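You operate a simulated robot arm through the tools that you are given. There is no shell and no other tool. Be economical: measure what you need, move in short steps, check, and stop when the job is done.

The job below is to be done with a simulated two-armed robot. You get a single attempt, and the scene is never put back.

## Task
Pick up the glue bottle labelled "fast set" from the left black belt with one hand, pass it to the other hand and put it on the cross belt. Set down upright: glue bottle.
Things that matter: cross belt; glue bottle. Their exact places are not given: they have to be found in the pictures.

The check looks at the end state, three seconds after you hand in, the way a careful person would. Anything else that was tipped, shoved, dropped, spilled or broken makes it a failure.

## Robot
Two 7-joint arms with two-finger parallel grippers on one trunk, on a base that drives. Base frame: it is fixed to the floor where the robot stands at the start and does not move with it; the origin is under the middle of the robot, x ahead of it, y to its left, z up; the surface under the hand at the start is at about z = 900. Readings come in mm, rad, newtons and seconds.
The left shoulder is at the start at [60, 189, 1228], the right one opposite. With the tool pointing down near the work surface each hand reaches from about 100 to 660 mm from the robot's upright axis, wherever it stands, measured 20 degrees to its own side. Places, roughly: cross belt [-4100, 1300, 800]. Payload 3.43 kg a hand.
Tool frame (each hand has its own): the origin (TCP) lies between the finger pads and is the grasp point; the fingertips stand 30 mm ahead of it; z points along the fingers, y is the line along which they close. Largest opening 94 mm; finger width 28, thickness 10; the body of the gripper, 50 by 96 mm, starts 55 mm behind the TCP.
Orientation is that of the tool frame in the base frame, as a unit quaternion [w, x, y, z]. With the fingers straight down and closing along the base's y, the tool's x points along the base's -x, its y along +y and its z along -z.

## Interface
- The arms move only by the tool move_arm. It takes "left_plan", "right_plan" or both (then of equal length, played together; a hand with none holds still); each is a list that holds one entry, the list of rows, each a list of 7 numbers: the shift along the base's x, y, z in mm, then the turn, a rotation vector about the base's x, y, z in rad, then the opening, from 0 (shut) to 1 (fully open). In form: [[[dx, dy, dz, ax, ay, az, hand], ...]]. A call has 1 to 12 rows; each row shifts and turns the commanded pose from where the row before left it. Each row takes 0.2 s and may step no farther than 50 mm and 0.15 rad from the row before; otherwise, or with a gripper value out of range, the whole call is refused. Where a pose cannot be reached the arm comes as near as it can. A force on the tool above 40 N (or 10 N above the force at the start of the call, whichever is more), or a blocked arm, ends the call early, and 0.2 s more pass. Each finger travels about 153 mm/s and halts on what it meets, pressing with about 22 N; the grip force reading is that of the motor and also rises with nothing between the fingers. The clock runs only during rows and for 0.2 s after the last one: add rows that do not move to give the fingers time. The reply holds the time, the measured pose of the TCP, the force on the tool along the base axes, the opening and the grip force, in the units named above and with some noise, with the torque about the TCP (base axes, N m) and any sound that the robot's microphone picked up, and new pictures: "pictures" is both (left out), scene, wrist or none (wrist: the cameras of the hands that moved).
- Cameras (640 x 400 px; columns grow to the right, rows downward): "scene" is now at [9.1, -40.8, 1774]; the picture's right is [-0.36, -0.93, 0.00], its down [-0.76, 0.30, -0.58] and it looks along [0.54, -0.21, -0.82] (base axes); focal length 295 px, centre (320, 200). "left" rides on the left gripper at [76, -14, -102] in its tool frame; the picture's right is [0.18, 0.98, 0.00], its down [-0.75, 0.14, -0.64] and it looks along [-0.63, 0.12, 0.77] (tool axes); focal length 243 px, centre (320, 200). "right" rides on the right gripper at [76, 14, -102] in its tool frame; the picture's right is [-0.18, 0.98, 0.00], its down [-0.75, -0.14, -0.64] and it looks along [-0.63, -0.12, 0.77] (tool axes); focal length 243 px, centre (320, 200).
- lift_body(by): slides the trunk up (or, below 0, down) by that many mm; the arms and the scene camera ride with it, the base frame stays. It gives what a move gives, with no picture.
- roll_base(legs): drives the robot by 1 to 6 legs, each [ahead, left, turn to the left] in mm, mm and rad, along the robot's own axes; the way and the turn of a leg run together, so that a leg with both is an arc; at most 1500 mm and 3.142 rad a leg. The arms and the cameras ride along, it lands a little off, and it stops where it bumps. It gives what a move gives, and a new picture of the scene camera.
- head_to(pan, tilt): turns the head with the scene camera to pan (to the left, within 1.501 rad either way) and tilt (down, from -0.506 to 1.204), counted from straight ahead of the robot. It gives what a move gives, and a new picture of the scene camera.
- point_at(camera, pixels): for up to 12 pixels [column, row] of the newest picture of that camera ("zoom" is the newest enlarged one), the place [x, y, z] in the base frame of the surface seen there, good to about 2 mm, but the place of the scene camera against the robot may be out by one fixed shift of up to 25 mm in any direction. It takes no simulated time.
- inspect(camera, box): a new picture of the part [left, top, right, bottom] of that camera's present view, enlarged. It takes no simulated time.
- finish_job(): hands the job in; it is judged then, once.

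Keep the steps short. Do not move on a guess: measure, check each grasp and each placing, and mend mistakes. In all there are 80 turns and 260 pictures (those below and enlarged ones count). Leave the grippers open and the arms clear of the work at the hand-in unless told otherwise, and finish with a single line.

The tools are called after ">>>" as a command line: name --argument value ..., lists and objects as JSON in quotes. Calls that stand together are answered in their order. move_arm: Moves the arms, as the interface text tells. Its arguments: {"type":"object","properties":{"left_plan":{"type":"array","items":{"type":"array","items":{"type":"array","items":{"type":"number"}}}},"right_plan":{"type":"array","items":{"type":"array","items":{"type":"array","items":{"type":"number"}}}},"pictures":{"type":"string","enum":["both","scene","wrist","none"]}},"required":[]} The other tools are called the same way: lift_body (by) slides the trunk up or down; roll_base (legs) drives the base; head_to (pan, tilt) turns the head that bears the scene camera; point_at (camera, pixels) gives the place of the surface under pixels of a picture; inspect (camera, box) takes an enlarged picture of a part of a camera's view; finish_job () hands the job in.

At the start:

```text
t: 0.0
left_eef_pos: [348.7, -12.9, 1228.8]
left_orientation: [0.001, 0.0, 1.0, 0.0]
left_contact_force: [0.3, 0.3, -0.1]
left_moment: [-0.01, 0.0, 0.01]
left_width: 93.9
left_gripper_force: 0.1
right_eef_pos: [238.1, -336.6, 1166.2]
right_orientation: [0.0, 0.0, 1.0, -0.001]
right_contact_force: [0.4, 0.6, -0.1]
right_moment: [0.01, 0.02, 0.0]
right_width: 94.2
right_gripper_force: 0.0
trunk travel left (down, up): [-900.0, 90.0]
robot x, y, heading: [-2.9, 0.7, -0.005]
head pan, tilt: [-0.372, 0.955]
```

scene: 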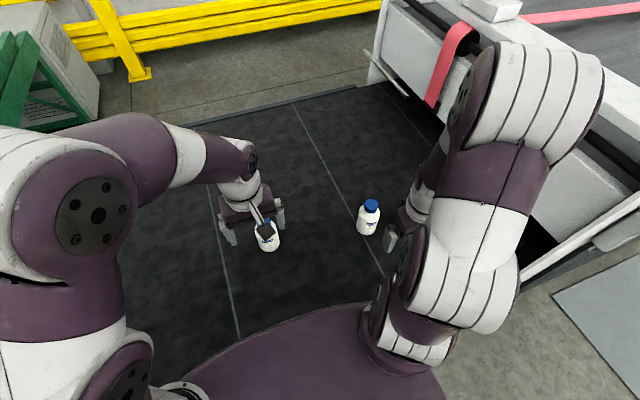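
right: 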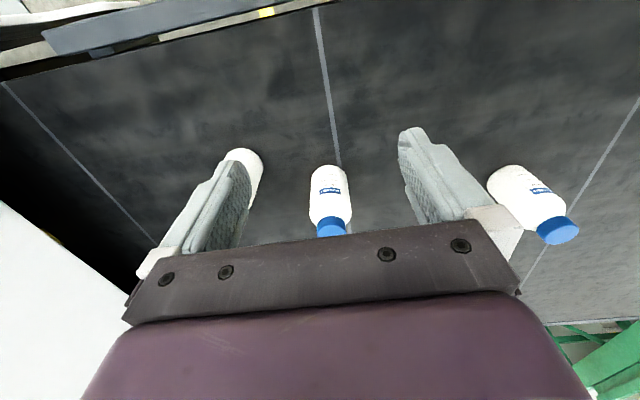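
left: 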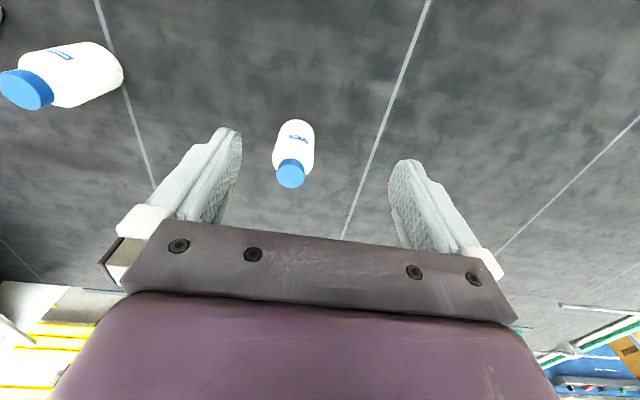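

I see white bottles with blue caps on a black belt. I'll enlarge the views to read the labels.

>>> inspect --camera "right" --box '[290, 150, 370, 250]'

>>> inspect --camera "right" --box '[470, 150, 600, 250]'

>>> inspect --camera "left" --box '[0, 20, 140, 120]'

>>> inspect --camera "left" --box '[250, 110, 340, 200]'

>>> inspect --camera "scene" --box '[200, 160, 440, 310]'

```text
4.00 times, centred on (330, 200) of right
```

zoom: 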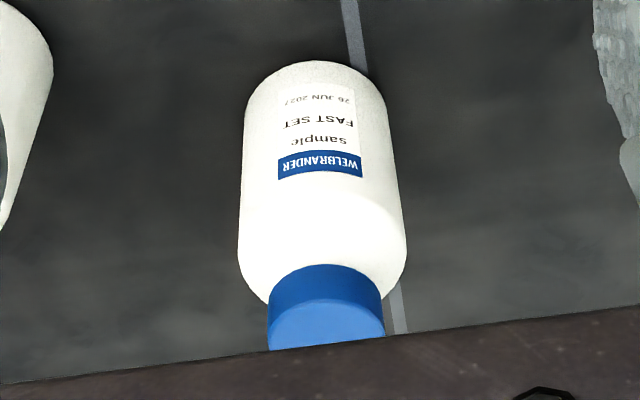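

```text
4.00 times, centred on (535, 200) of right
```

zoom: 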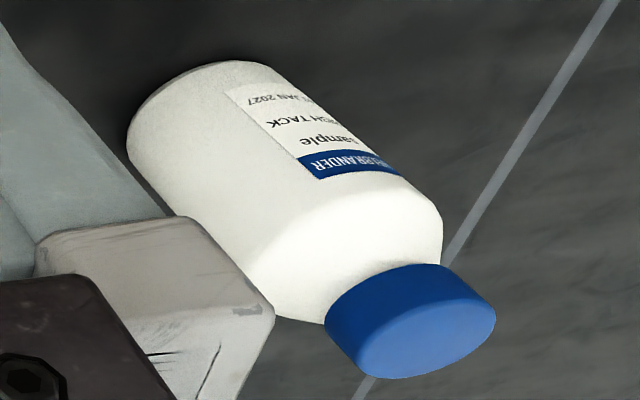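

```text
4.00 times, centred on (70, 70) of left
```

zoom: 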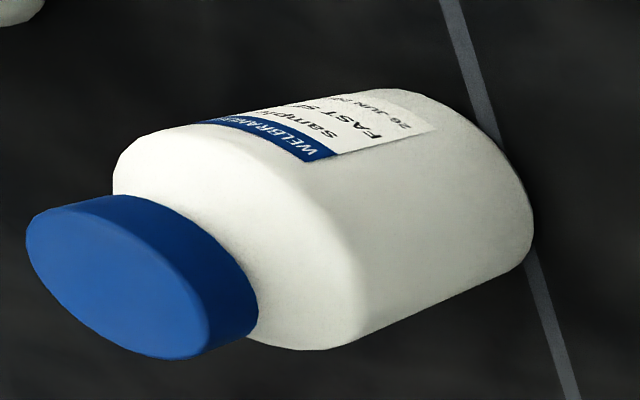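

```text
4.44 times, centred on (295, 155) of left
```

zoom: 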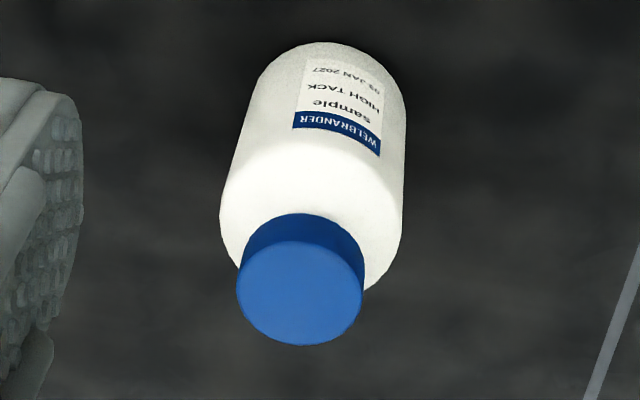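

```text
2.67 times, centred on (320, 235) of scene
```

zoom: 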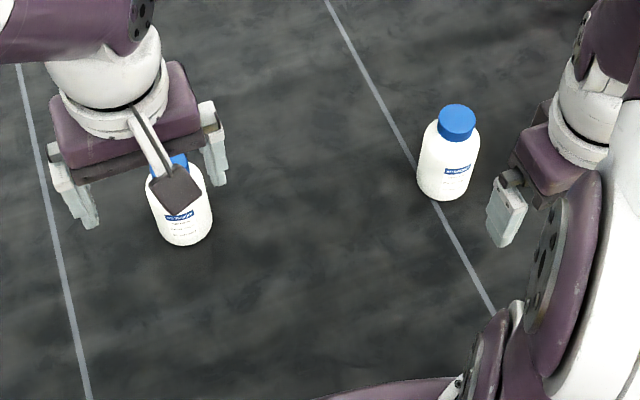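

The "FAST SET" bottle is the middle one: right camera (330,200), scene (368,217). I'll measure it and its neighbours.

>>> point_at --camera "right" --pixels '[[328, 170], [328, 195], [332, 224], [328, 233], [315, 200], [349, 205], [245, 165], [518, 185], [560, 230], [340, 120]]'

>>> point_at --camera "left" --pixels '[[25, 90], [75, 75], [110, 75], [290, 175], [295, 130], [60, 50], [75, 100]]'

>>> point_at --camera "scene" --pixels '[[371, 203], [368, 230], [360, 250], [268, 245], [440, 100]]'

```text
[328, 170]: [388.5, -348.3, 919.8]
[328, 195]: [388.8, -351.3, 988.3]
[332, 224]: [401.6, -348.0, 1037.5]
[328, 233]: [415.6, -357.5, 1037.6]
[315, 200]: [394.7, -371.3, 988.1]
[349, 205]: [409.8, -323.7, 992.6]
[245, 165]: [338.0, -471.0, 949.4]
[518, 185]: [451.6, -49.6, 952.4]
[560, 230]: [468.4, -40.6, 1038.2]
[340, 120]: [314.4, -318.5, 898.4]
```

```text
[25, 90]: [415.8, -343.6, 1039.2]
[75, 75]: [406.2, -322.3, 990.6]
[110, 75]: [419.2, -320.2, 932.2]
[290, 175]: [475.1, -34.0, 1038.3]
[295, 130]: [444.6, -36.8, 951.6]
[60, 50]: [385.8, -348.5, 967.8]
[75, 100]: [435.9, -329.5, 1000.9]
```

```text
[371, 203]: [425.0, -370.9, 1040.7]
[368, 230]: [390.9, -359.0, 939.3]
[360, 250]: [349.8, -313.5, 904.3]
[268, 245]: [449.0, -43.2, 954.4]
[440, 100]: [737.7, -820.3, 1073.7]
```

The target is centred near (416, -350), with its base at z≈898 and its top at 1038. My plan:
- The right hand takes the body with a tilted grip.
- The left hand takes the cap from above and sets the bottle down.

First I tilt the right hand 0.9 rad forward and yaw it −0.3 rad, staying well clear.

>>> move_arm --right_plan '[[[0, 0, 0, 0, -0.15, 0, 1], [0, 0, 0, 0, -0.15, 0, 1], [0, 0, 0, 0, -0.15, 0, 1], [0, 0, 0, 0, -0.15, 0, 1], [0, 0, 0, 0, -0.15, 0, 1], [0, 0, 0, 0, -0.15, 0, 1], [0, 0, 0, 0, 0, -0.15, 1], [0, 0, 0, 0, 0, -0.15, 1], [10, 6, -30, 0, 0, 0, 1], [10, 6, -30, 0, 0, 0, 1], [0, 0, 0, 0, 0, 0, 1]]]'

```text
t: 2.4
left_eef_pos: [348.8, -13.6, 1230.0]
left_orientation: [0.001, 0.0, 1.0, -0.001]
left_contact_force: [-0.8, -0.4, 0.5]
left_moment: [0.03, 0.03, 0.01]
left_width: 94.0
left_gripper_force: 0.0
right_eef_pos: [271.3, -390.1, 1151.1]
right_orientation: [0.429, 0.135, 0.891, -0.062]
right_contact_force: [0.4, 0.4, -0.1]
right_moment: [-0.01, 0.01, 0.01]
right_width: 94.0
right_gripper_force: 0.0
right hand out of reach, approached as far as the arm can: row 6, 7, 8, 9, 10
trunk travel left (down, up): [-900.0, 90.0]
robot x, y, heading: [-0.8, 2.8, 0.003]
head pan, tilt: [-0.372, 0.955]
```

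scene: 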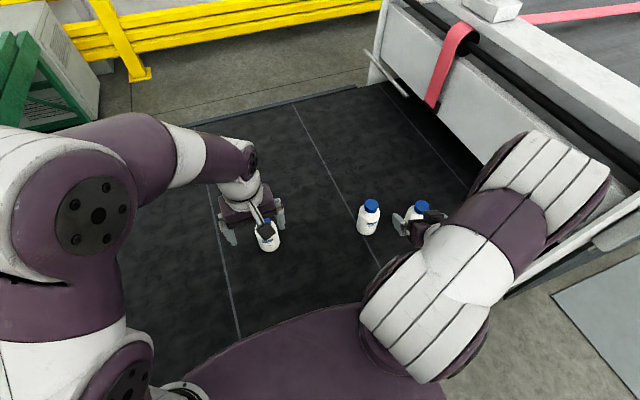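
right: 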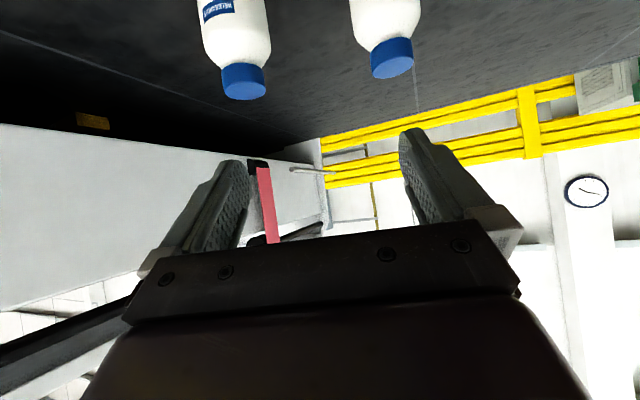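

The hand was too close to the body to take the full tilt at that spot. I'll move it ahead at a safe height to see whether it recovers.

>>> move_arm --right_plan '[[[40, 10, 0, 0, 0, 0, 1], [0, 0, 0, 0, 0, 0, 1], [0, 0, 0, 0, 0, 0, 1]]]' --pictures "wrist"

```text
t: 3.2
left_eef_pos: [347.7, -13.8, 1230.6]
left_orientation: [0.001, 0.0, 1.0, 0.0]
left_contact_force: [0.1, 0.3, -0.6]
left_moment: [0.01, 0.02, 0.02]
left_width: 93.9
left_gripper_force: 0.1
right_eef_pos: [311.1, -381.0, 1151.7]
right_orientation: [0.429, 0.135, 0.891, -0.063]
right_contact_force: [-0.5, -0.5, 0.3]
right_moment: [-0.02, -0.01, 0.02]
right_width: 94.1
right_gripper_force: 0.1
trunk travel left (down, up): [-900.0, 90.0]
robot x, y, heading: [0.1, -4.3, 0.003]
head pan, tilt: [-0.372, 0.955]
```

right: 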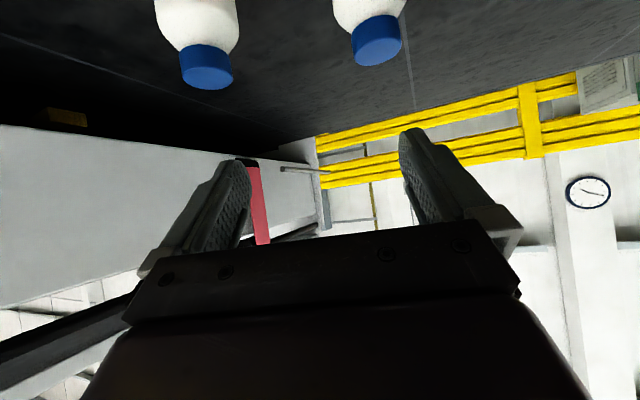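

It moves exactly as told again. I'll measure both caps and read the third bottle's label.

>>> inspect --camera "scene" --box '[340, 180, 460, 255]'

>>> point_at --camera "right" --pixels '[[375, 58], [381, 28], [370, 15], [359, 52], [401, 32], [207, 80], [200, 50], [200, 30], [345, 15], [398, 10]]'

```text
5.33 times, centred on (400, 218) of scene
```

zoom: 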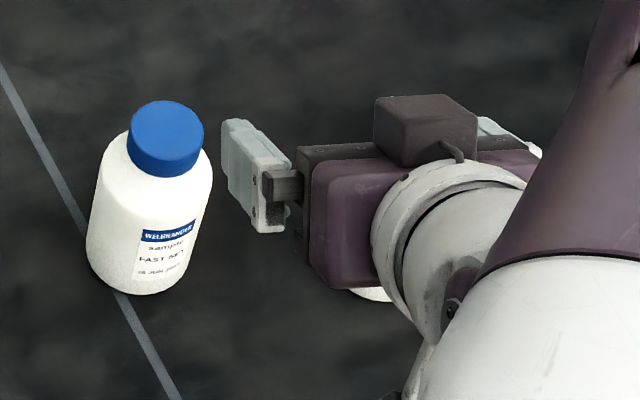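

```text
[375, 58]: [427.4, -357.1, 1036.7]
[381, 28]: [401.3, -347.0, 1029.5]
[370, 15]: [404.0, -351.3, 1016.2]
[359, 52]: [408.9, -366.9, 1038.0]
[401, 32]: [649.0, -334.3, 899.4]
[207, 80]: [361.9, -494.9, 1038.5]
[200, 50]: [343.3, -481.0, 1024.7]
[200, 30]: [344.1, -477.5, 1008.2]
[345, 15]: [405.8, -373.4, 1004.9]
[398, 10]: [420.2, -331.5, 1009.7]
```

Centre of the target ≈ (417, -351), and the third bottle is at about (362, -488), so there is room. I'll go to the pre-grasp point 110 mm back along the tool axis: (335, -326, 1029).

>>> move_arm --right_plan '[[[8, 30, -20, 0, 0, 0, 1], [8, 25, -34, 0, 0, 0, 1], [8, 0, -34, 0, 0, 0, 1], [0, 0, -35, 0, 0, 0, 1], [0, 0, 0, 0, 0, 0, 1]]]'

```text
t: 4.4
left_eef_pos: [348.5, -13.8, 1229.3]
left_orientation: [0.0, -0.001, 1.0, 0.0]
left_contact_force: [0.7, 0.4, -1.4]
left_moment: [-0.04, 0.01, -0.03]
left_width: 94.1
left_gripper_force: 0.0
right_eef_pos: [367.7, -391.2, 1063.0]
right_orientation: [0.428, 0.136, 0.892, -0.058]
right_contact_force: [0.2, -0.1, -0.3]
right_moment: [0.02, 0.01, 0.01]
right_width: 94.0
right_gripper_force: 0.0
right hand out of reach, approached as far as the arm can: row 1, 2, 3, 4
trunk travel left (down, up): [-900.0, 90.0]
robot x, y, heading: [2.5, 3.2, -0.004]
head pan, tilt: [-0.372, 0.955]
```

scene: 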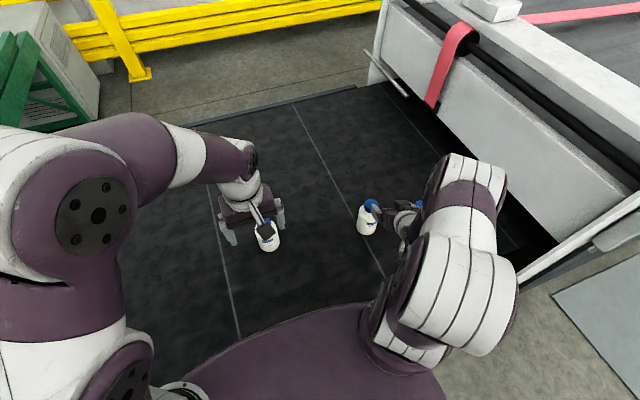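
right: 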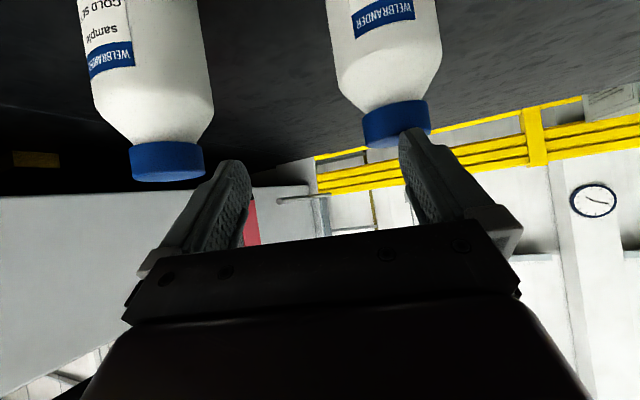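

The hand was pushed outward, so the pose is too close to the body, and a finger now hovers near the cap. I'll raise it straight up first, then roll the base back and to the left for better reach.

>>> move_arm --right_plan '[[[0, 0, 40, 0, 0, 0, 1], [0, 0, 45, 0, 0, 0, 1], [0, 0, 0, 0, 0, 0, 1]]]' --pictures "none"

>>> roll_base --legs '[[-80, 60, 0]]'

```text
t: 5.2
left_eef_pos: [350.7, -15.5, 1229.5]
left_orientation: [0.0, 0.0, 1.0, 0.001]
left_contact_force: [0.9, -0.2, 0.6]
left_moment: [0.01, -0.01, 0.01]
left_width: 94.1
left_gripper_force: 0.0
right_eef_pos: [366.1, -394.7, 1146.7]
right_orientation: [0.429, 0.135, 0.891, -0.065]
right_contact_force: [-0.1, -0.3, 0.3]
right_moment: [-0.01, 0.01, -0.01]
right_width: 94.0
right_gripper_force: 0.0
trunk travel left (down, up): [-900.0, 90.0]
robot x, y, heading: [0.5, -1.7, 0.001]
head pan, tilt: [-0.372, 0.955]
```

```text
t: 6.5
left_eef_pos: [269.5, 13.5, 1231.4]
left_orientation: [0.001, 0.022, 1.0, -0.001]
left_contact_force: [-0.5, 0.8, 0.3]
left_moment: [-0.02, -0.01, 0.01]
left_width: 94.0
left_gripper_force: 0.0
right_eef_pos: [271.3, -366.1, 1149.0]
right_orientation: [0.43, 0.154, 0.886, -0.075]
right_contact_force: [-0.7, 0.5, -0.1]
right_moment: [0.0, 0.0, 0.0]
right_width: 93.9
right_gripper_force: 0.1
trunk travel left (down, up): [-900.0, 90.0]
robot x, y, heading: [-75.1, 38.2, -0.044]
head pan, tilt: [-0.372, 0.955]
stopped in leg 1: the robot was blocked; the commanded pose is now the measured one
```

scene: 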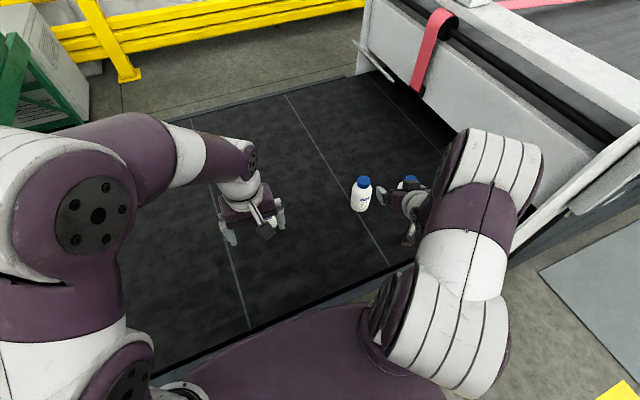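

The base bumped something at about (-75, 38). I'll look around before going on.

>>> head_to --pan 1.5 --tilt 0.8

>>> head_to --pan 0.6 --tilt 0.9

>>> head_to --pan -1.5 --tilt 0.8

```text
t: 8.4
left_eef_pos: [274.7, 13.0, 1230.5]
left_orientation: [0.0, 0.022, 1.0, 0.0]
left_contact_force: [-0.4, 0.0, 0.1]
left_moment: [-0.01, 0.01, 0.0]
left_width: 93.6
left_gripper_force: 0.0
right_eef_pos: [274.7, -367.7, 1146.5]
right_orientation: [0.428, 0.154, 0.887, -0.075]
right_contact_force: [-1.2, 0.1, -0.6]
right_moment: [-0.02, -0.01, 0.0]
right_width: 94.1
right_gripper_force: 0.1
trunk travel left (down, up): [-900.0, 90.0]
robot x, y, heading: [-75.4, 39.8, -0.044]
head pan, tilt: [1.499, 0.799]
```

scene: 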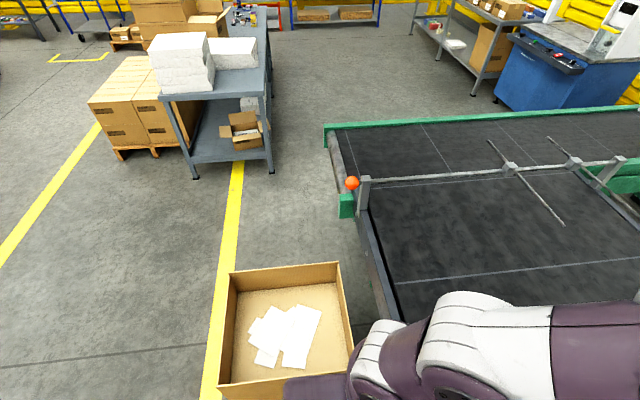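

```text
t: 9.6
left_eef_pos: [273.0, 13.6, 1229.2]
left_orientation: [0.0, 0.022, 1.0, 0.0]
left_contact_force: [0.4, 0.3, -0.2]
left_moment: [0.01, -0.01, 0.01]
left_width: 93.8
left_gripper_force: 0.1
right_eef_pos: [275.2, -368.5, 1146.3]
right_orientation: [0.428, 0.154, 0.887, -0.074]
right_contact_force: [0.2, -0.2, -0.4]
right_moment: [0.01, 0.0, 0.01]
right_width: 93.9
right_gripper_force: 0.1
trunk travel left (down, up): [-900.0, 90.0]
robot x, y, heading: [-76.2, 37.6, -0.041]
head pan, tilt: [0.6, 0.901]
```

scene: 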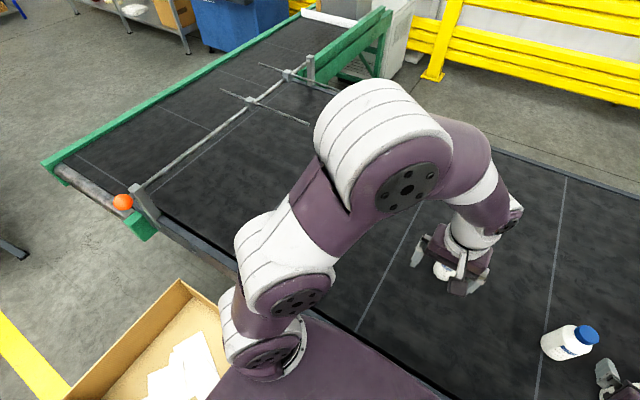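

```text
t: 11.6
left_eef_pos: [275.0, 12.9, 1229.5]
left_orientation: [0.0, 0.022, 1.0, 0.0]
left_contact_force: [0.0, 0.7, 1.4]
left_moment: [0.01, -0.01, -0.01]
left_width: 94.3
left_gripper_force: 0.0
right_eef_pos: [273.6, -367.3, 1147.3]
right_orientation: [0.428, 0.154, 0.887, -0.075]
right_contact_force: [0.4, 0.3, 0.4]
right_moment: [-0.02, 0.03, 0.03]
right_width: 94.1
right_gripper_force: 0.1
trunk travel left (down, up): [-900.0, 90.0]
robot x, y, heading: [-71.0, 42.0, -0.048]
head pan, tilt: [-1.499, 0.799]
```

scene: 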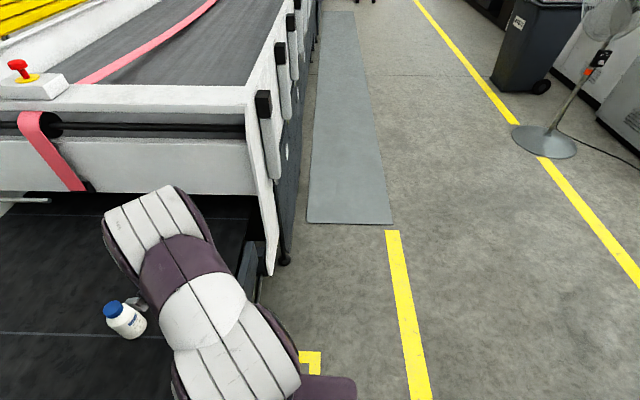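

A carton of paper stands at the robot's left, and that was the bump. I'll step 20 mm right to be free of it and turn the head back to the bottles.

>>> roll_base --legs '[[0, -20, 0]]'

>>> head_to --pan -0.6 --tilt 0.9

```text
t: 12.3
left_eef_pos: [274.1, -0.9, 1229.7]
left_orientation: [-0.001, 0.022, 1.0, -0.002]
left_contact_force: [-0.1, 0.4, 0.8]
left_moment: [-0.03, -0.02, -0.01]
left_width: 93.9
left_gripper_force: 0.1
right_eef_pos: [274.4, -381.6, 1149.0]
right_orientation: [0.429, 0.152, 0.887, -0.076]
right_contact_force: [0.2, 1.3, -1.0]
right_moment: [-0.02, 0.04, -0.04]
right_width: 94.1
right_gripper_force: 0.1
trunk travel left (down, up): [-900.0, 90.0]
robot x, y, heading: [-76.5, 20.5, -0.045]
head pan, tilt: [-1.499, 0.799]
```

scene: 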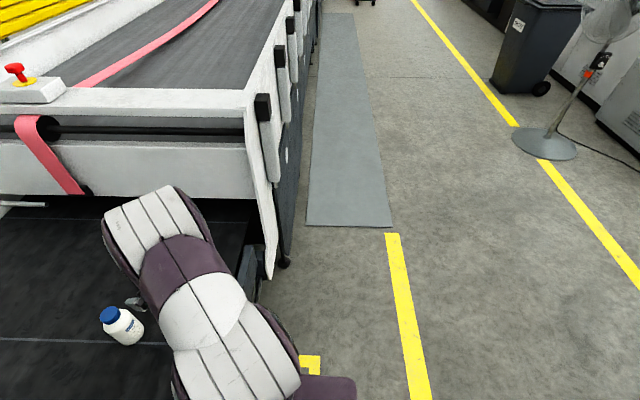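

```text
t: 13.6
left_eef_pos: [273.2, -5.7, 1229.5]
left_orientation: [0.0, 0.022, 1.0, 0.0]
left_contact_force: [0.1, 0.0, 0.1]
left_moment: [-0.05, -0.02, 0.0]
left_width: 94.0
left_gripper_force: 0.0
right_eef_pos: [274.3, -385.9, 1147.8]
right_orientation: [0.428, 0.154, 0.887, -0.075]
right_contact_force: [0.5, -0.2, 0.4]
right_moment: [-0.01, 0.03, -0.05]
right_width: 93.9
right_gripper_force: 0.0
trunk travel left (down, up): [-900.0, 90.0]
robot x, y, heading: [-75.9, 26.9, -0.049]
head pan, tilt: [-0.6, 0.901]
```

scene: 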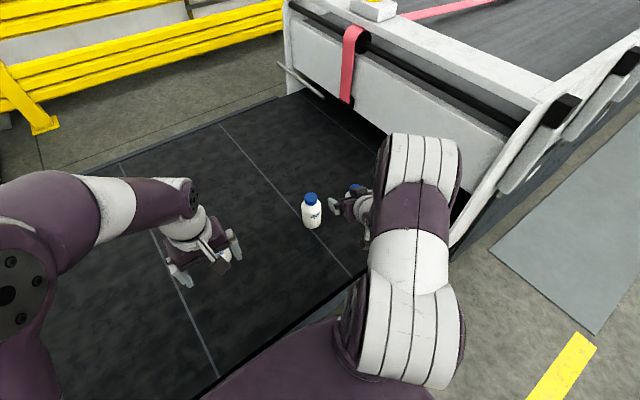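

Now I'll move the right hand in line with the bottle, still at height, and check that it's reached.

>>> move_arm --right_plan '[[[20, 32, 0, 0, 0, 0, 1], [20, 32, 0, 0, 0, 0, 1], [0, 0, 0, 0, 0, 0, 1]]]' --pictures "wrist"

```text
t: 14.3
left_eef_pos: [272.2, -6.5, 1229.3]
left_orientation: [0.0, 0.021, 1.0, 0.001]
left_contact_force: [0.1, 0.2, -0.6]
left_moment: [0.0, -0.05, 0.0]
left_width: 93.9
left_gripper_force: 0.1
right_eef_pos: [319.5, -331.0, 1148.0]
right_orientation: [0.427, 0.157, 0.888, -0.064]
right_contact_force: [-0.2, 0.3, -0.3]
right_moment: [-0.01, 0.0, 0.01]
right_width: 93.7
right_gripper_force: 0.1
right hand out of reach, approached as far as the arm can: row 2
trunk travel left (down, up): [-900.0, 90.0]
robot x, y, heading: [-71.5, 20.7, -0.044]
head pan, tilt: [-0.6, 0.901]
```

right: 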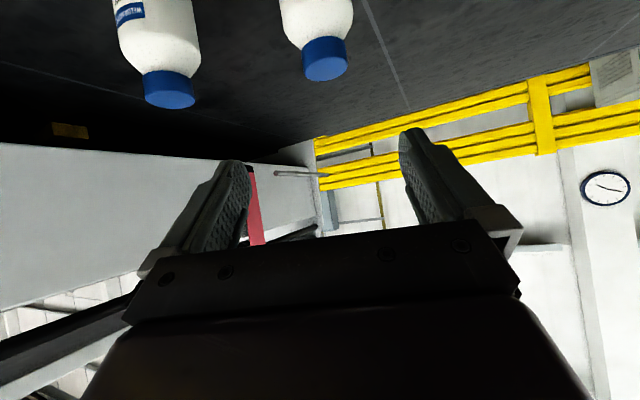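

That is right at the limit of reach. I'll turn the wrist to yaw ≈ 0 and take off some tilt (to 0.75 rad), which should relax it.

>>> move_arm --right_plan '[[[0, -8, 0, 0, 0, 0.15, 1], [0, -8, 0, 0, 0, 0.15, 1], [0, -4, 0, 0, 0.07, 0.04, 1], [0, 0, 0, 0, 0.08, 0, 1], [10, 0, -30, 0, 0, 0, 1], [0, 0, -30, 0, 0, 0, 1], [0, 0, 0, 0, 0, 0, 1]]]' --pictures "wrist"

```text
t: 15.9
left_eef_pos: [273.0, -5.0, 1229.6]
left_orientation: [0.0, 0.022, 1.0, -0.001]
left_contact_force: [0.2, 0.7, 0.0]
left_moment: [0.0, -0.06, -0.03]
left_width: 94.0
left_gripper_force: 0.1
right_eef_pos: [331.9, -351.8, 1091.0]
right_orientation: [0.367, 0.001, 0.93, -0.002]
right_contact_force: [-0.2, -0.1, -0.5]
right_moment: [0.0, 0.02, 0.01]
right_width: 93.7
right_gripper_force: 0.1
trunk travel left (down, up): [-900.0, 90.0]
robot x, y, heading: [-71.7, 23.5, -0.041]
head pan, tilt: [-0.6, 0.901]
```

right: 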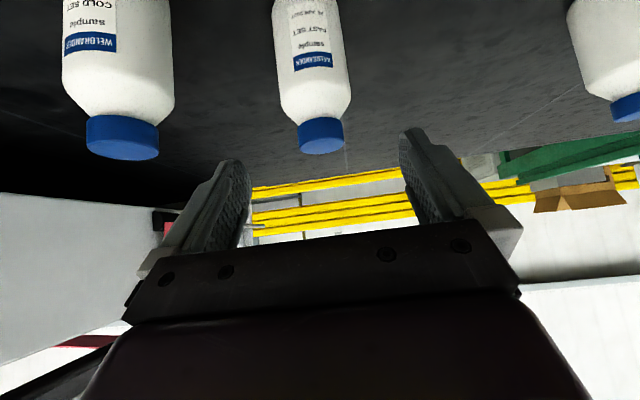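

Reached, with tilt 0.75 and yaw 0. I'll measure the target bottle again from this view.

>>> point_at --camera "right" --pixels '[[313, 60], [287, 60], [345, 60], [320, 146], [301, 144], [342, 140], [318, 105], [340, 100]]'

```text
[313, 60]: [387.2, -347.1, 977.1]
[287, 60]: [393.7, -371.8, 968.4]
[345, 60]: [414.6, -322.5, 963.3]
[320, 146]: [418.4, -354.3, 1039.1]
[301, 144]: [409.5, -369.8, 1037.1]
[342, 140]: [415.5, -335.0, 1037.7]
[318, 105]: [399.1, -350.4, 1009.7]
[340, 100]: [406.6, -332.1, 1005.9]
```

Target axis ≈ (417, -352), and the hand is on that line. I'll go down to the pre-grasp point, then slide along the tool axis to (411, -352, 966), with the fingers fully open.

>>> move_arm --right_plan '[[[6, 0, -26, 0, 0, 0, 1], [5, 0, -26, 0, 0, 0, 1], [17, 0, -18, 0, 0, 0, 1], [17, 0, -18, 0, 0, 0, 1], [0, 0, 0, 0, 0, 0, 1]]]'

```text
t: 17.1
left_eef_pos: [273.6, -6.4, 1229.2]
left_orientation: [-0.001, 0.022, 1.0, 0.0]
left_contact_force: [0.5, -0.3, -1.0]
left_moment: [-0.04, -0.04, 0.01]
left_width: 93.9
left_gripper_force: 0.0
right_eef_pos: [378.0, -350.6, 1004.5]
right_orientation: [0.367, 0.001, 0.93, -0.002]
right_contact_force: [0.1, -0.2, -0.1]
right_moment: [-0.01, 0.0, -0.02]
right_width: 94.2
right_gripper_force: 0.0
trunk travel left (down, up): [-900.0, 90.0]
robot x, y, heading: [-75.5, 24.7, -0.043]
head pan, tilt: [-0.6, 0.901]
```

scene: 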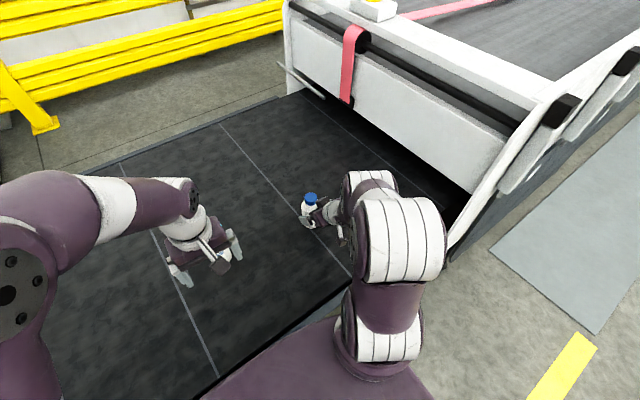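
right: 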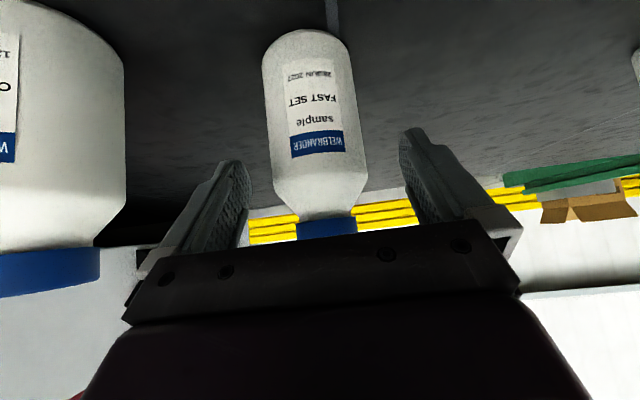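

Lined up between the fingers. Before going on, I'll check the clearance of the wrist and forearm from the COLD SET bottle on the right.

>>> inspect --camera "scene" --box '[270, 170, 430, 270]'

>>> point_at --camera "right" --pixels '[[120, 100], [60, 260], [100, 200], [315, 185], [325, 222]]'

```text
4.00 times, centred on (350, 220) of scene
```

zoom: 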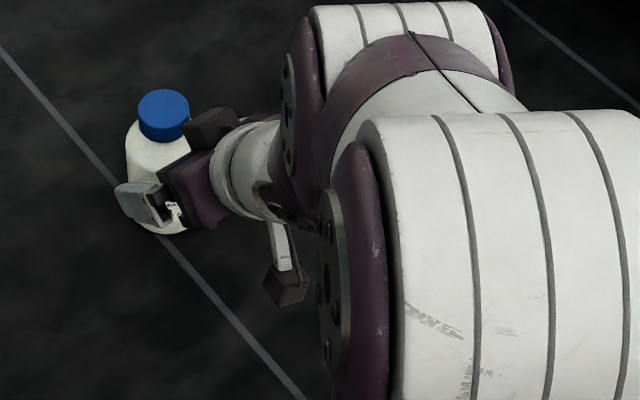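

```text
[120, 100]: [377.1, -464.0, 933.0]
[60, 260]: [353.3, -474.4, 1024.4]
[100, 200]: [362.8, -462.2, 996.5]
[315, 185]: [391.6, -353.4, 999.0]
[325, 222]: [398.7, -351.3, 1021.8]
```

A dark block sits on top of the gripper near the cap, and the camera box is below it. I'll measure both, along with the wrist links.

>>> point_at --camera "zoom" --pixels '[[163, 105], [165, 130], [187, 127], [210, 108], [238, 115], [212, 128], [170, 195], [200, 185], [300, 120], [245, 165], [285, 290], [340, 90]]'

```text
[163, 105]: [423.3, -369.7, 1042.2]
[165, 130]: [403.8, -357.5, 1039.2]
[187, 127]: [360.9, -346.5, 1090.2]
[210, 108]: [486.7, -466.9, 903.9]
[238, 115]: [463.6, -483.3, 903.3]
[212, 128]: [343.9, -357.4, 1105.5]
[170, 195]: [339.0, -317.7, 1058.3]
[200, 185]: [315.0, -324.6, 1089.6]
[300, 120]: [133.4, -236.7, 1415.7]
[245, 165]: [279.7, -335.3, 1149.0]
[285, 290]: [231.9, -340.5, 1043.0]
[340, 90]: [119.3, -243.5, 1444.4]
```

The block's front edge is about 74 mm behind the TCP, and the cap will reach only 61 mm behind it, so it clears. I'll advance to (411, -351, 966).

>>> move_arm --right_plan '[[[11, 0, -13, 0, 0, 0, 1], [11, 0, -13, 0, 0, 0, 1], [11, 0, -12.5, 0, 0, 0, 1], [0, 0, 0, 0, 0, 0, 1]]]'

```text
t: 18.1
left_eef_pos: [272.5, -5.7, 1230.9]
left_orientation: [0.002, 0.022, 1.0, 0.0]
left_contact_force: [-0.1, 0.2, 0.1]
left_moment: [0.03, 0.0, 0.01]
left_width: 94.2
left_gripper_force: 0.1
right_eef_pos: [409.7, -349.8, 964.9]
right_orientation: [0.366, 0.001, 0.931, -0.002]
right_contact_force: [-1.8, 0.2, 5.0]
right_moment: [-0.05, -0.14, -0.01]
right_width: 94.0
right_gripper_force: 0.0
trunk travel left (down, up): [-900.0, 90.0]
robot x, y, heading: [-73.5, 24.0, -0.045]
head pan, tilt: [-0.6, 0.901]
```

scene: 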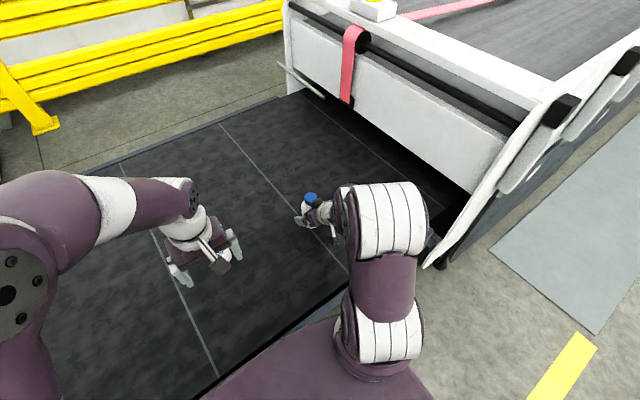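
right: 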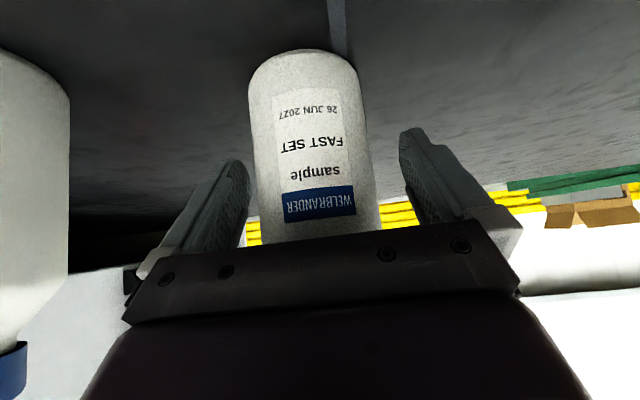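

There's a light 5 N touch, so the gripper is brushing the bottle. I'll back off 6 mm along the tool axis and then close.

>>> move_arm --right_plan '[[[-4, 0, 4.5, 0, 0, 0, 1], [0, 0, 0, 0, 0, 0, 1]]]'

```text
t: 18.8
left_eef_pos: [272.7, -6.1, 1229.4]
left_orientation: [0.001, 0.022, 1.0, 0.0]
left_contact_force: [-0.5, 0.0, -0.7]
left_moment: [-0.01, 0.02, 0.02]
left_width: 94.1
left_gripper_force: 0.1
right_eef_pos: [404.2, -351.0, 967.9]
right_orientation: [0.365, 0.001, 0.931, -0.001]
right_contact_force: [-0.6, -0.2, 0.0]
right_moment: [-0.01, 0.04, 0.0]
right_width: 94.2
right_gripper_force: 0.0
trunk travel left (down, up): [-900.0, 90.0]
robot x, y, heading: [-77.0, 25.2, -0.044]
head pan, tilt: [-0.6, 0.901]
```

scene: 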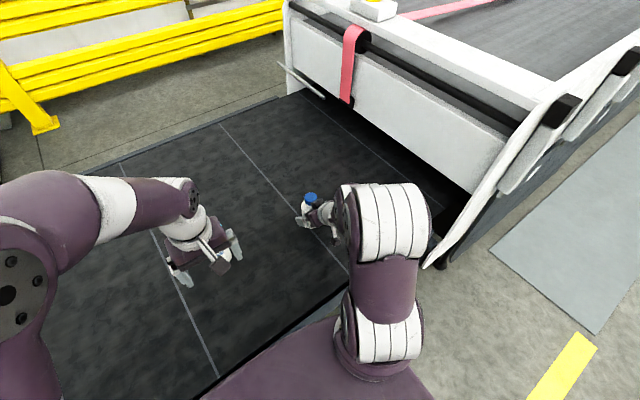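
right: 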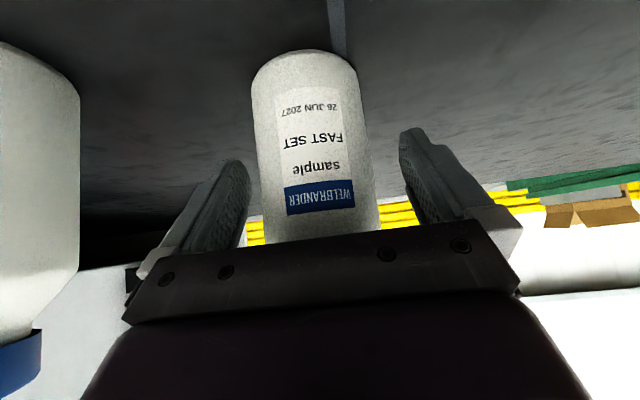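

Free of contact now. I'll close the fingers.

>>> move_arm --right_plan '[[[0, 0, 0, 0, 0, 0, 0.7], [0, 0, 0, 0, 0, 0, 0.5], [0, 0, 0, 0, 0, 0, 0.3], [0, 0, 0, 0, 0, 0, 0.3], [0, 0, 0, 0, 0, 0, 0.3]]]' --pictures "wrist"

```text
t: 19.9
left_eef_pos: [273.6, -6.8, 1230.3]
left_orientation: [-0.001, 0.022, 1.0, 0.001]
left_contact_force: [-0.5, -0.7, -0.2]
left_moment: [-0.01, 0.01, 0.01]
left_width: 93.8
left_gripper_force: 0.0
right_eef_pos: [405.7, -351.5, 969.3]
right_orientation: [0.366, 0.002, 0.931, -0.002]
right_contact_force: [2.8, -4.4, 5.9]
right_moment: [-0.03, -0.37, -0.19]
right_width: 68.3
right_gripper_force: 22.3
trunk travel left (down, up): [-900.0, 90.0]
robot x, y, heading: [-76.5, 21.3, -0.049]
head pan, tilt: [-0.6, 0.901]
```

right: 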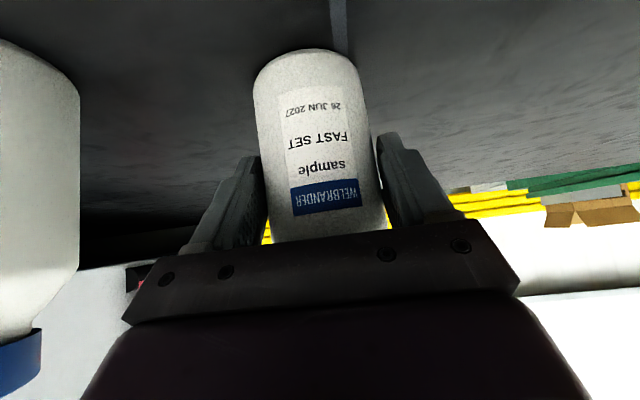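

It's gripped at 68 mm with 22 N. I'll lift straight up 20 mm, check, and carry on up.

>>> move_arm --right_plan '[[[0, 0, 10, 0, 0, 0, 0.3], [0, 0, 15, 0, 0, 0, 0.3], [0, 0, 25, 0, 0, 0, 0.3], [0, 0, 30, 0, 0, 0, 0.3], [0, 0, 0, 0, 0, 0, 0.3]]]'

```text
t: 21.1
left_eef_pos: [274.1, -7.2, 1229.3]
left_orientation: [0.0, 0.022, 1.0, 0.0]
left_contact_force: [0.0, 0.1, -1.4]
left_moment: [0.01, -0.02, 0.0]
left_width: 94.0
left_gripper_force: 0.1
right_eef_pos: [404.8, -353.0, 1045.2]
right_orientation: [0.366, 0.001, 0.931, -0.001]
right_contact_force: [-0.1, -0.6, -3.8]
right_moment: [0.01, 0.08, -0.02]
right_width: 68.2
right_gripper_force: 21.9
trunk travel left (down, up): [-900.0, 90.0]
robot x, y, heading: [-73.0, 26.4, -0.04]
head pan, tilt: [-0.6, 0.901]
```

scene: 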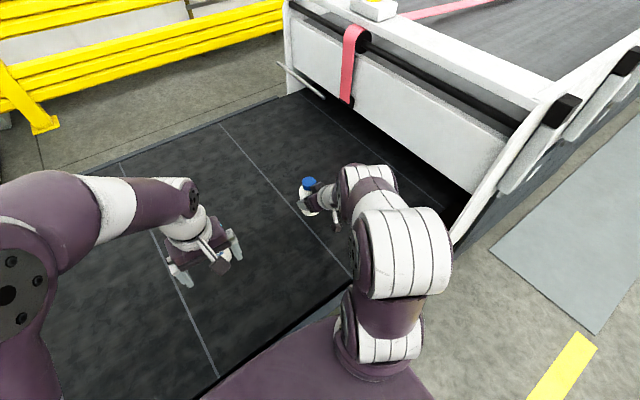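
right: 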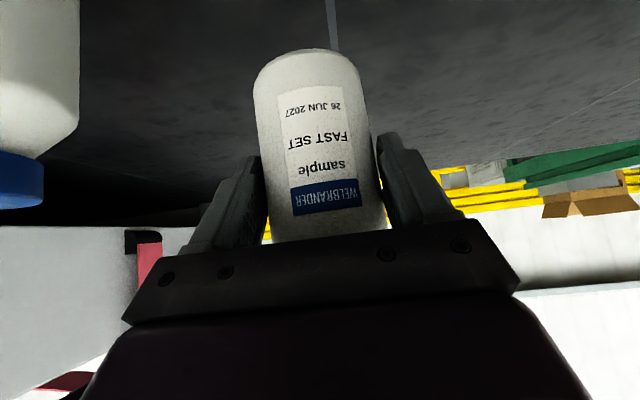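

Lifted, and the load reads about 3.8 N. For the hand-over I want the right tool pointing left (+y) and the left tool straight down, yawed −90° with its camera on the left, so the two grippers don't meet. I'll lift and yaw both hands well apart and above the belt.

>>> move_arm --right_plan '[[[0, 0, 50, 0, 0, 0, 0.3], [0, 0, 50, 0, 0, 0, 0.3], [-5, 10, 0, 0, 0, 0.12, 0.3], [-5, 10, 0, 0, 0, 0.12, 0.3], [-5, 10, 0, 0, 0, 0.12, 0.3], [-5, 10, 0, 0, 0, 0.12, 0.3], [-5, 10, 0, 0, 0, 0.12, 0.3], [-5, 10, 0, 0, 0, 0.12, 0.3], [0, 0, 0, 0, 0, 0, 0.3]]]' --left_plan '[[[0, 15, 20, 0, 0, 0, 1], [0, 15, 20, 0, 0, 0, 1], [5, 15, 10, 0, 0, -0.15, 1], [5, 15, 10, 0, 0, -0.15, 1], [5, 15, 10, 0, 0, -0.15, 1], [5, 15, 10, 0, 0, -0.15, 1], [5, 15, 10, 0, 0, -0.15, 1], [5, 15, 10, 0, 0, -0.15, 1], [0, 0, 0, 0, 0, 0, 1]]]'

```text
t: 23.1
left_eef_pos: [300.7, 114.0, 1308.6]
left_orientation: [0.0, 0.454, 0.891, 0.001]
left_contact_force: [0.2, -0.3, 0.0]
left_moment: [-0.01, 0.0, -0.01]
left_width: 93.9
left_gripper_force: 0.0
left hand out of reach, approached as far as the arm can: row 6, 7, 8
right_eef_pos: [374.8, -290.2, 1147.4]
right_orientation: [0.343, -0.327, 0.871, 0.129]
right_contact_force: [1.6, -0.8, -4.0]
right_moment: [-0.02, 0.06, -0.01]
right_width: 68.1
right_gripper_force: 22.1
trunk travel left (down, up): [-900.0, 90.0]
robot x, y, heading: [-74.6, 20.5, -0.044]
head pan, tilt: [-0.6, 0.901]
```

scene: 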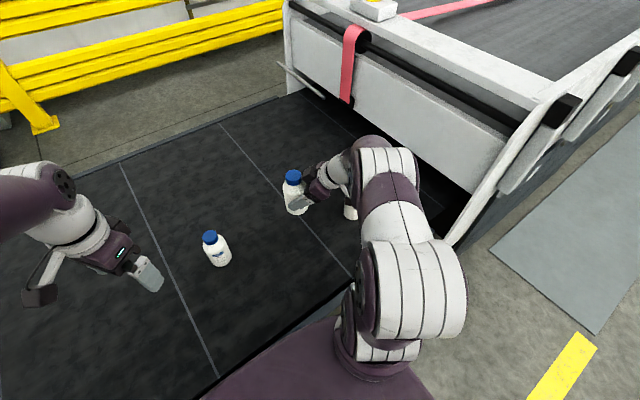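
right: 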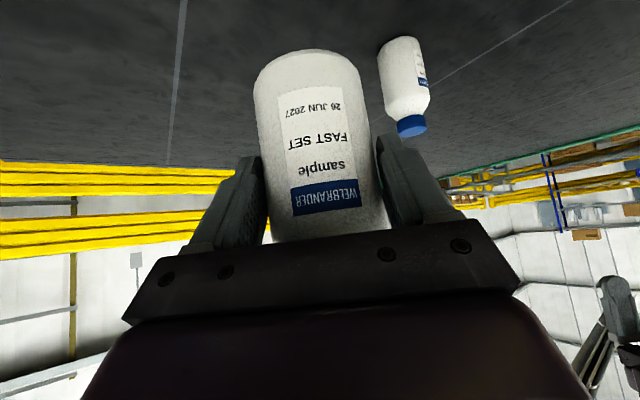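
left: 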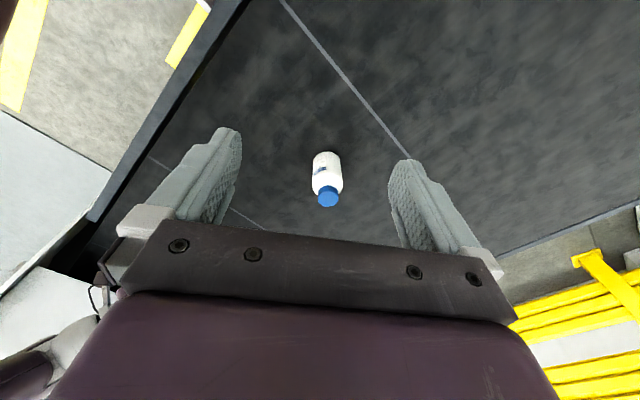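

Both are going well. I'll carry on the yaw on both hands and bring the bottle towards the middle.

>>> move_arm --right_plan '[[[-5, 30, 0, 0, 0, 0.12, 0.3], [-5, 30, 0, 0, 0, 0.12, 0.3], [-5, 30, 0, 0, 0, 0.12, 0.3], [-5, 30, 0, 0, 0, 0.12, 0.3], [-5, 30, 0, 0, 0, 0.12, 0.3], [-5, 30, 0, 0, 0, 0.12, 0.3], [0, 20, 0, 0, 0, 0.12, 0.3], [0, 0, 0, 0, 0, 0, 0.3]]]' --left_plan '[[[5, 0, -5, 0, 0, -0.12, 1], [5, 0, -5, 0, 0, -0.12, 1], [5, 0, -5, 0, 0, -0.12, 1], [5, 0, 0, 0, 0, -0.12, 1], [5, 0, 0, 0, 0, -0.12, 1], [0, 0, 0, 0, 0, -0.02, 1], [0, 0, 0, 0, 0, 0, 1], [0, 0, 0, 0, 0, 0, 1]]]'

```text
t: 24.9
left_eef_pos: [324.1, 114.3, 1293.8]
left_orientation: [0.0, 0.705, 0.71, -0.001]
left_contact_force: [0.4, -0.2, -0.1]
left_moment: [0.02, -0.02, 0.0]
left_width: 94.1
left_gripper_force: 0.1
right_eef_pos: [343.8, -92.5, 1149.0]
right_orientation: [0.262, -0.654, 0.662, 0.258]
right_contact_force: [0.4, 0.6, -3.4]
right_moment: [-0.03, -0.01, -0.02]
right_width: 67.7
right_gripper_force: 22.0
trunk travel left (down, up): [-900.0, 90.0]
robot x, y, heading: [-79.4, 23.1, -0.044]
head pan, tilt: [-0.6, 0.901]
```

scene: 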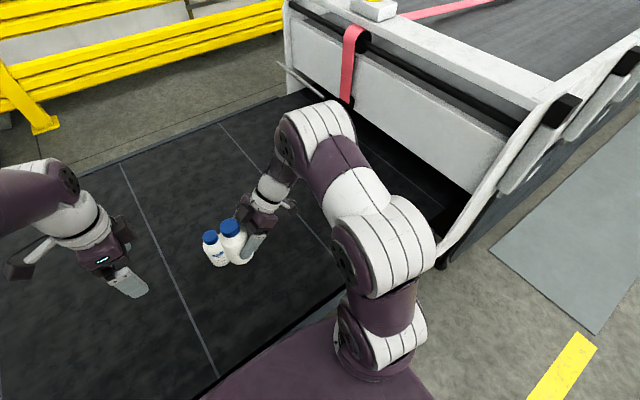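
right: 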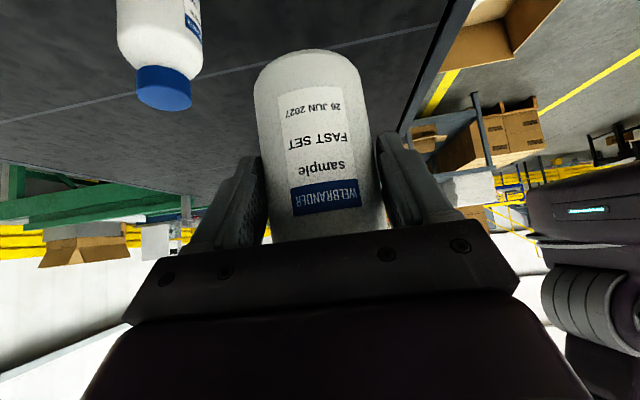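
left: 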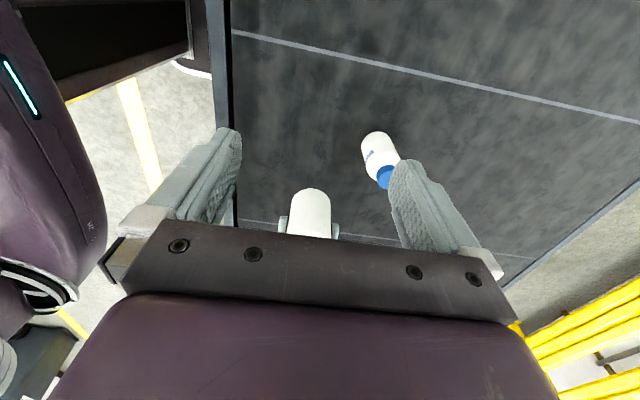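

Both hands are in place. Now I need the exact cap position. I'll use the HIGH TACK bottle's cap, seen by both cameras, to find the scene camera's shift, and then measure the held cap with it.

>>> inspect --camera "scene" --box '[180, 190, 300, 265]'

>>> point_at --camera "left" --pixels '[[384, 180], [380, 155], [310, 195], [295, 225], [310, 225], [327, 225]]'

>>> point_at --camera "right" --pixels '[[165, 100], [140, 90], [190, 90], [160, 75]]'

```text
5.33 times, centred on (240, 228) of scene
```

zoom: 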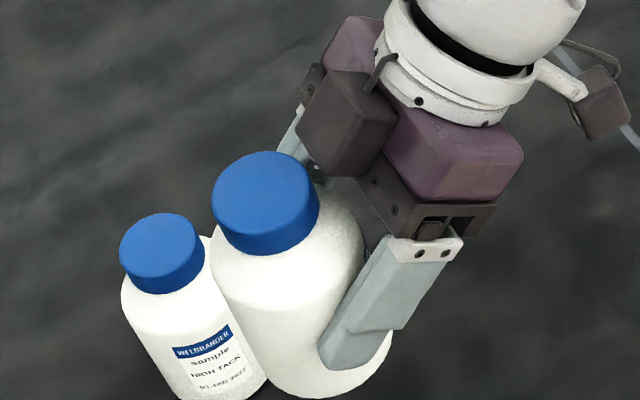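

```text
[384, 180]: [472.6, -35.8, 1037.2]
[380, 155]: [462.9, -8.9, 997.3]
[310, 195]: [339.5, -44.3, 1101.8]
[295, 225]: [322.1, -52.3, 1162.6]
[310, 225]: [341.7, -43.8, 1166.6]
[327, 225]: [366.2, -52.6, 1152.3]
```

```text
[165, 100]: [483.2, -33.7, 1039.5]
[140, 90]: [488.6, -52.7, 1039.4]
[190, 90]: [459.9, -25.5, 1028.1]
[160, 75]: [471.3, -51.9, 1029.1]
```

>>> point_at --camera "zoom" --pixels '[[258, 190], [218, 200], [308, 182], [258, 155], [264, 226], [155, 242], [125, 248], [190, 232], [152, 216], [345, 90], [325, 140], [280, 245]]'

```text
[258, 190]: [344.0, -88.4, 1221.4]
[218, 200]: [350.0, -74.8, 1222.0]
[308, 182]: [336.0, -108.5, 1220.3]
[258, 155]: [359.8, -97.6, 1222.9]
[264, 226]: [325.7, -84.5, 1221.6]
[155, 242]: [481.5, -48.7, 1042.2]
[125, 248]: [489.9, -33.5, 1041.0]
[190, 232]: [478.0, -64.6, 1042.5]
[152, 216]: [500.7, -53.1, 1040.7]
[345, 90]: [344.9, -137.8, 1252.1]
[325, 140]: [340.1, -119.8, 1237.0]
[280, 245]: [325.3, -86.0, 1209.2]
```

The arm cameras and kinematics agree: bottle axis ≈ (343, -78), cap top ≈ 1218. I'll bring the left hand over it at z≈1294 first.

>>> move_arm --left_plan '[[[4, -38, 0, 0, 0, 0, 1], [4, -38, 0, 0, 0, 0, 1], [4, -38, 0, 0, 0, 0, 1], [4, -38, 0, 0, 0, 0, 1], [3, -38, 0, 0, 0, 0, 1], [0, 0, 0, 0, 0, 0, 1]]]'

```text
t: 26.4
left_eef_pos: [326.5, -59.5, 1256.7]
left_orientation: [0.0, 0.705, 0.71, 0.0]
left_contact_force: [-0.2, 0.3, 0.1]
left_moment: [0.01, -0.02, 0.0]
left_width: 93.8
left_gripper_force: 0.0
left hand out of reach, approached as far as the arm can: row 2, 3, 4, 5
right_eef_pos: [343.4, -91.4, 1149.5]
right_orientation: [0.261, -0.654, 0.663, 0.256]
right_contact_force: [0.3, -0.7, -3.3]
right_moment: [-0.07, 0.01, 0.0]
right_width: 68.1
right_gripper_force: 21.7
trunk travel left (down, up): [-900.0, 90.0]
robot x, y, heading: [-75.6, 22.0, -0.047]
head pan, tilt: [-0.6, 0.901]
```

scene: 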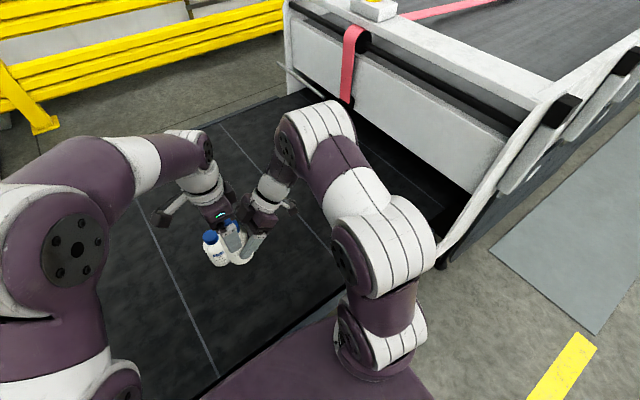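
left: 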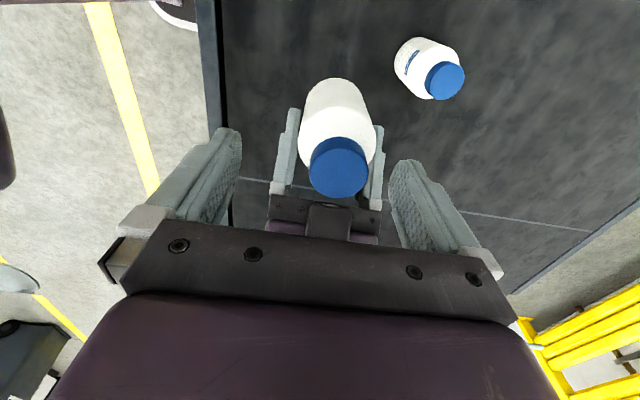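

The left hand is at its height limit here but above the cap, and the left camera sees the cap well. I'll measure it.

>>> point_at --camera "left" --pixels '[[338, 170], [312, 168], [366, 168], [338, 195], [338, 145], [338, 130]]'

```text
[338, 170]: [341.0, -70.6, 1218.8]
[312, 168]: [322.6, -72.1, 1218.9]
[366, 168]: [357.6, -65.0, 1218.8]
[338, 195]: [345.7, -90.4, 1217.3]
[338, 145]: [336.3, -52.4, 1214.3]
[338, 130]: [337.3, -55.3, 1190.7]
```

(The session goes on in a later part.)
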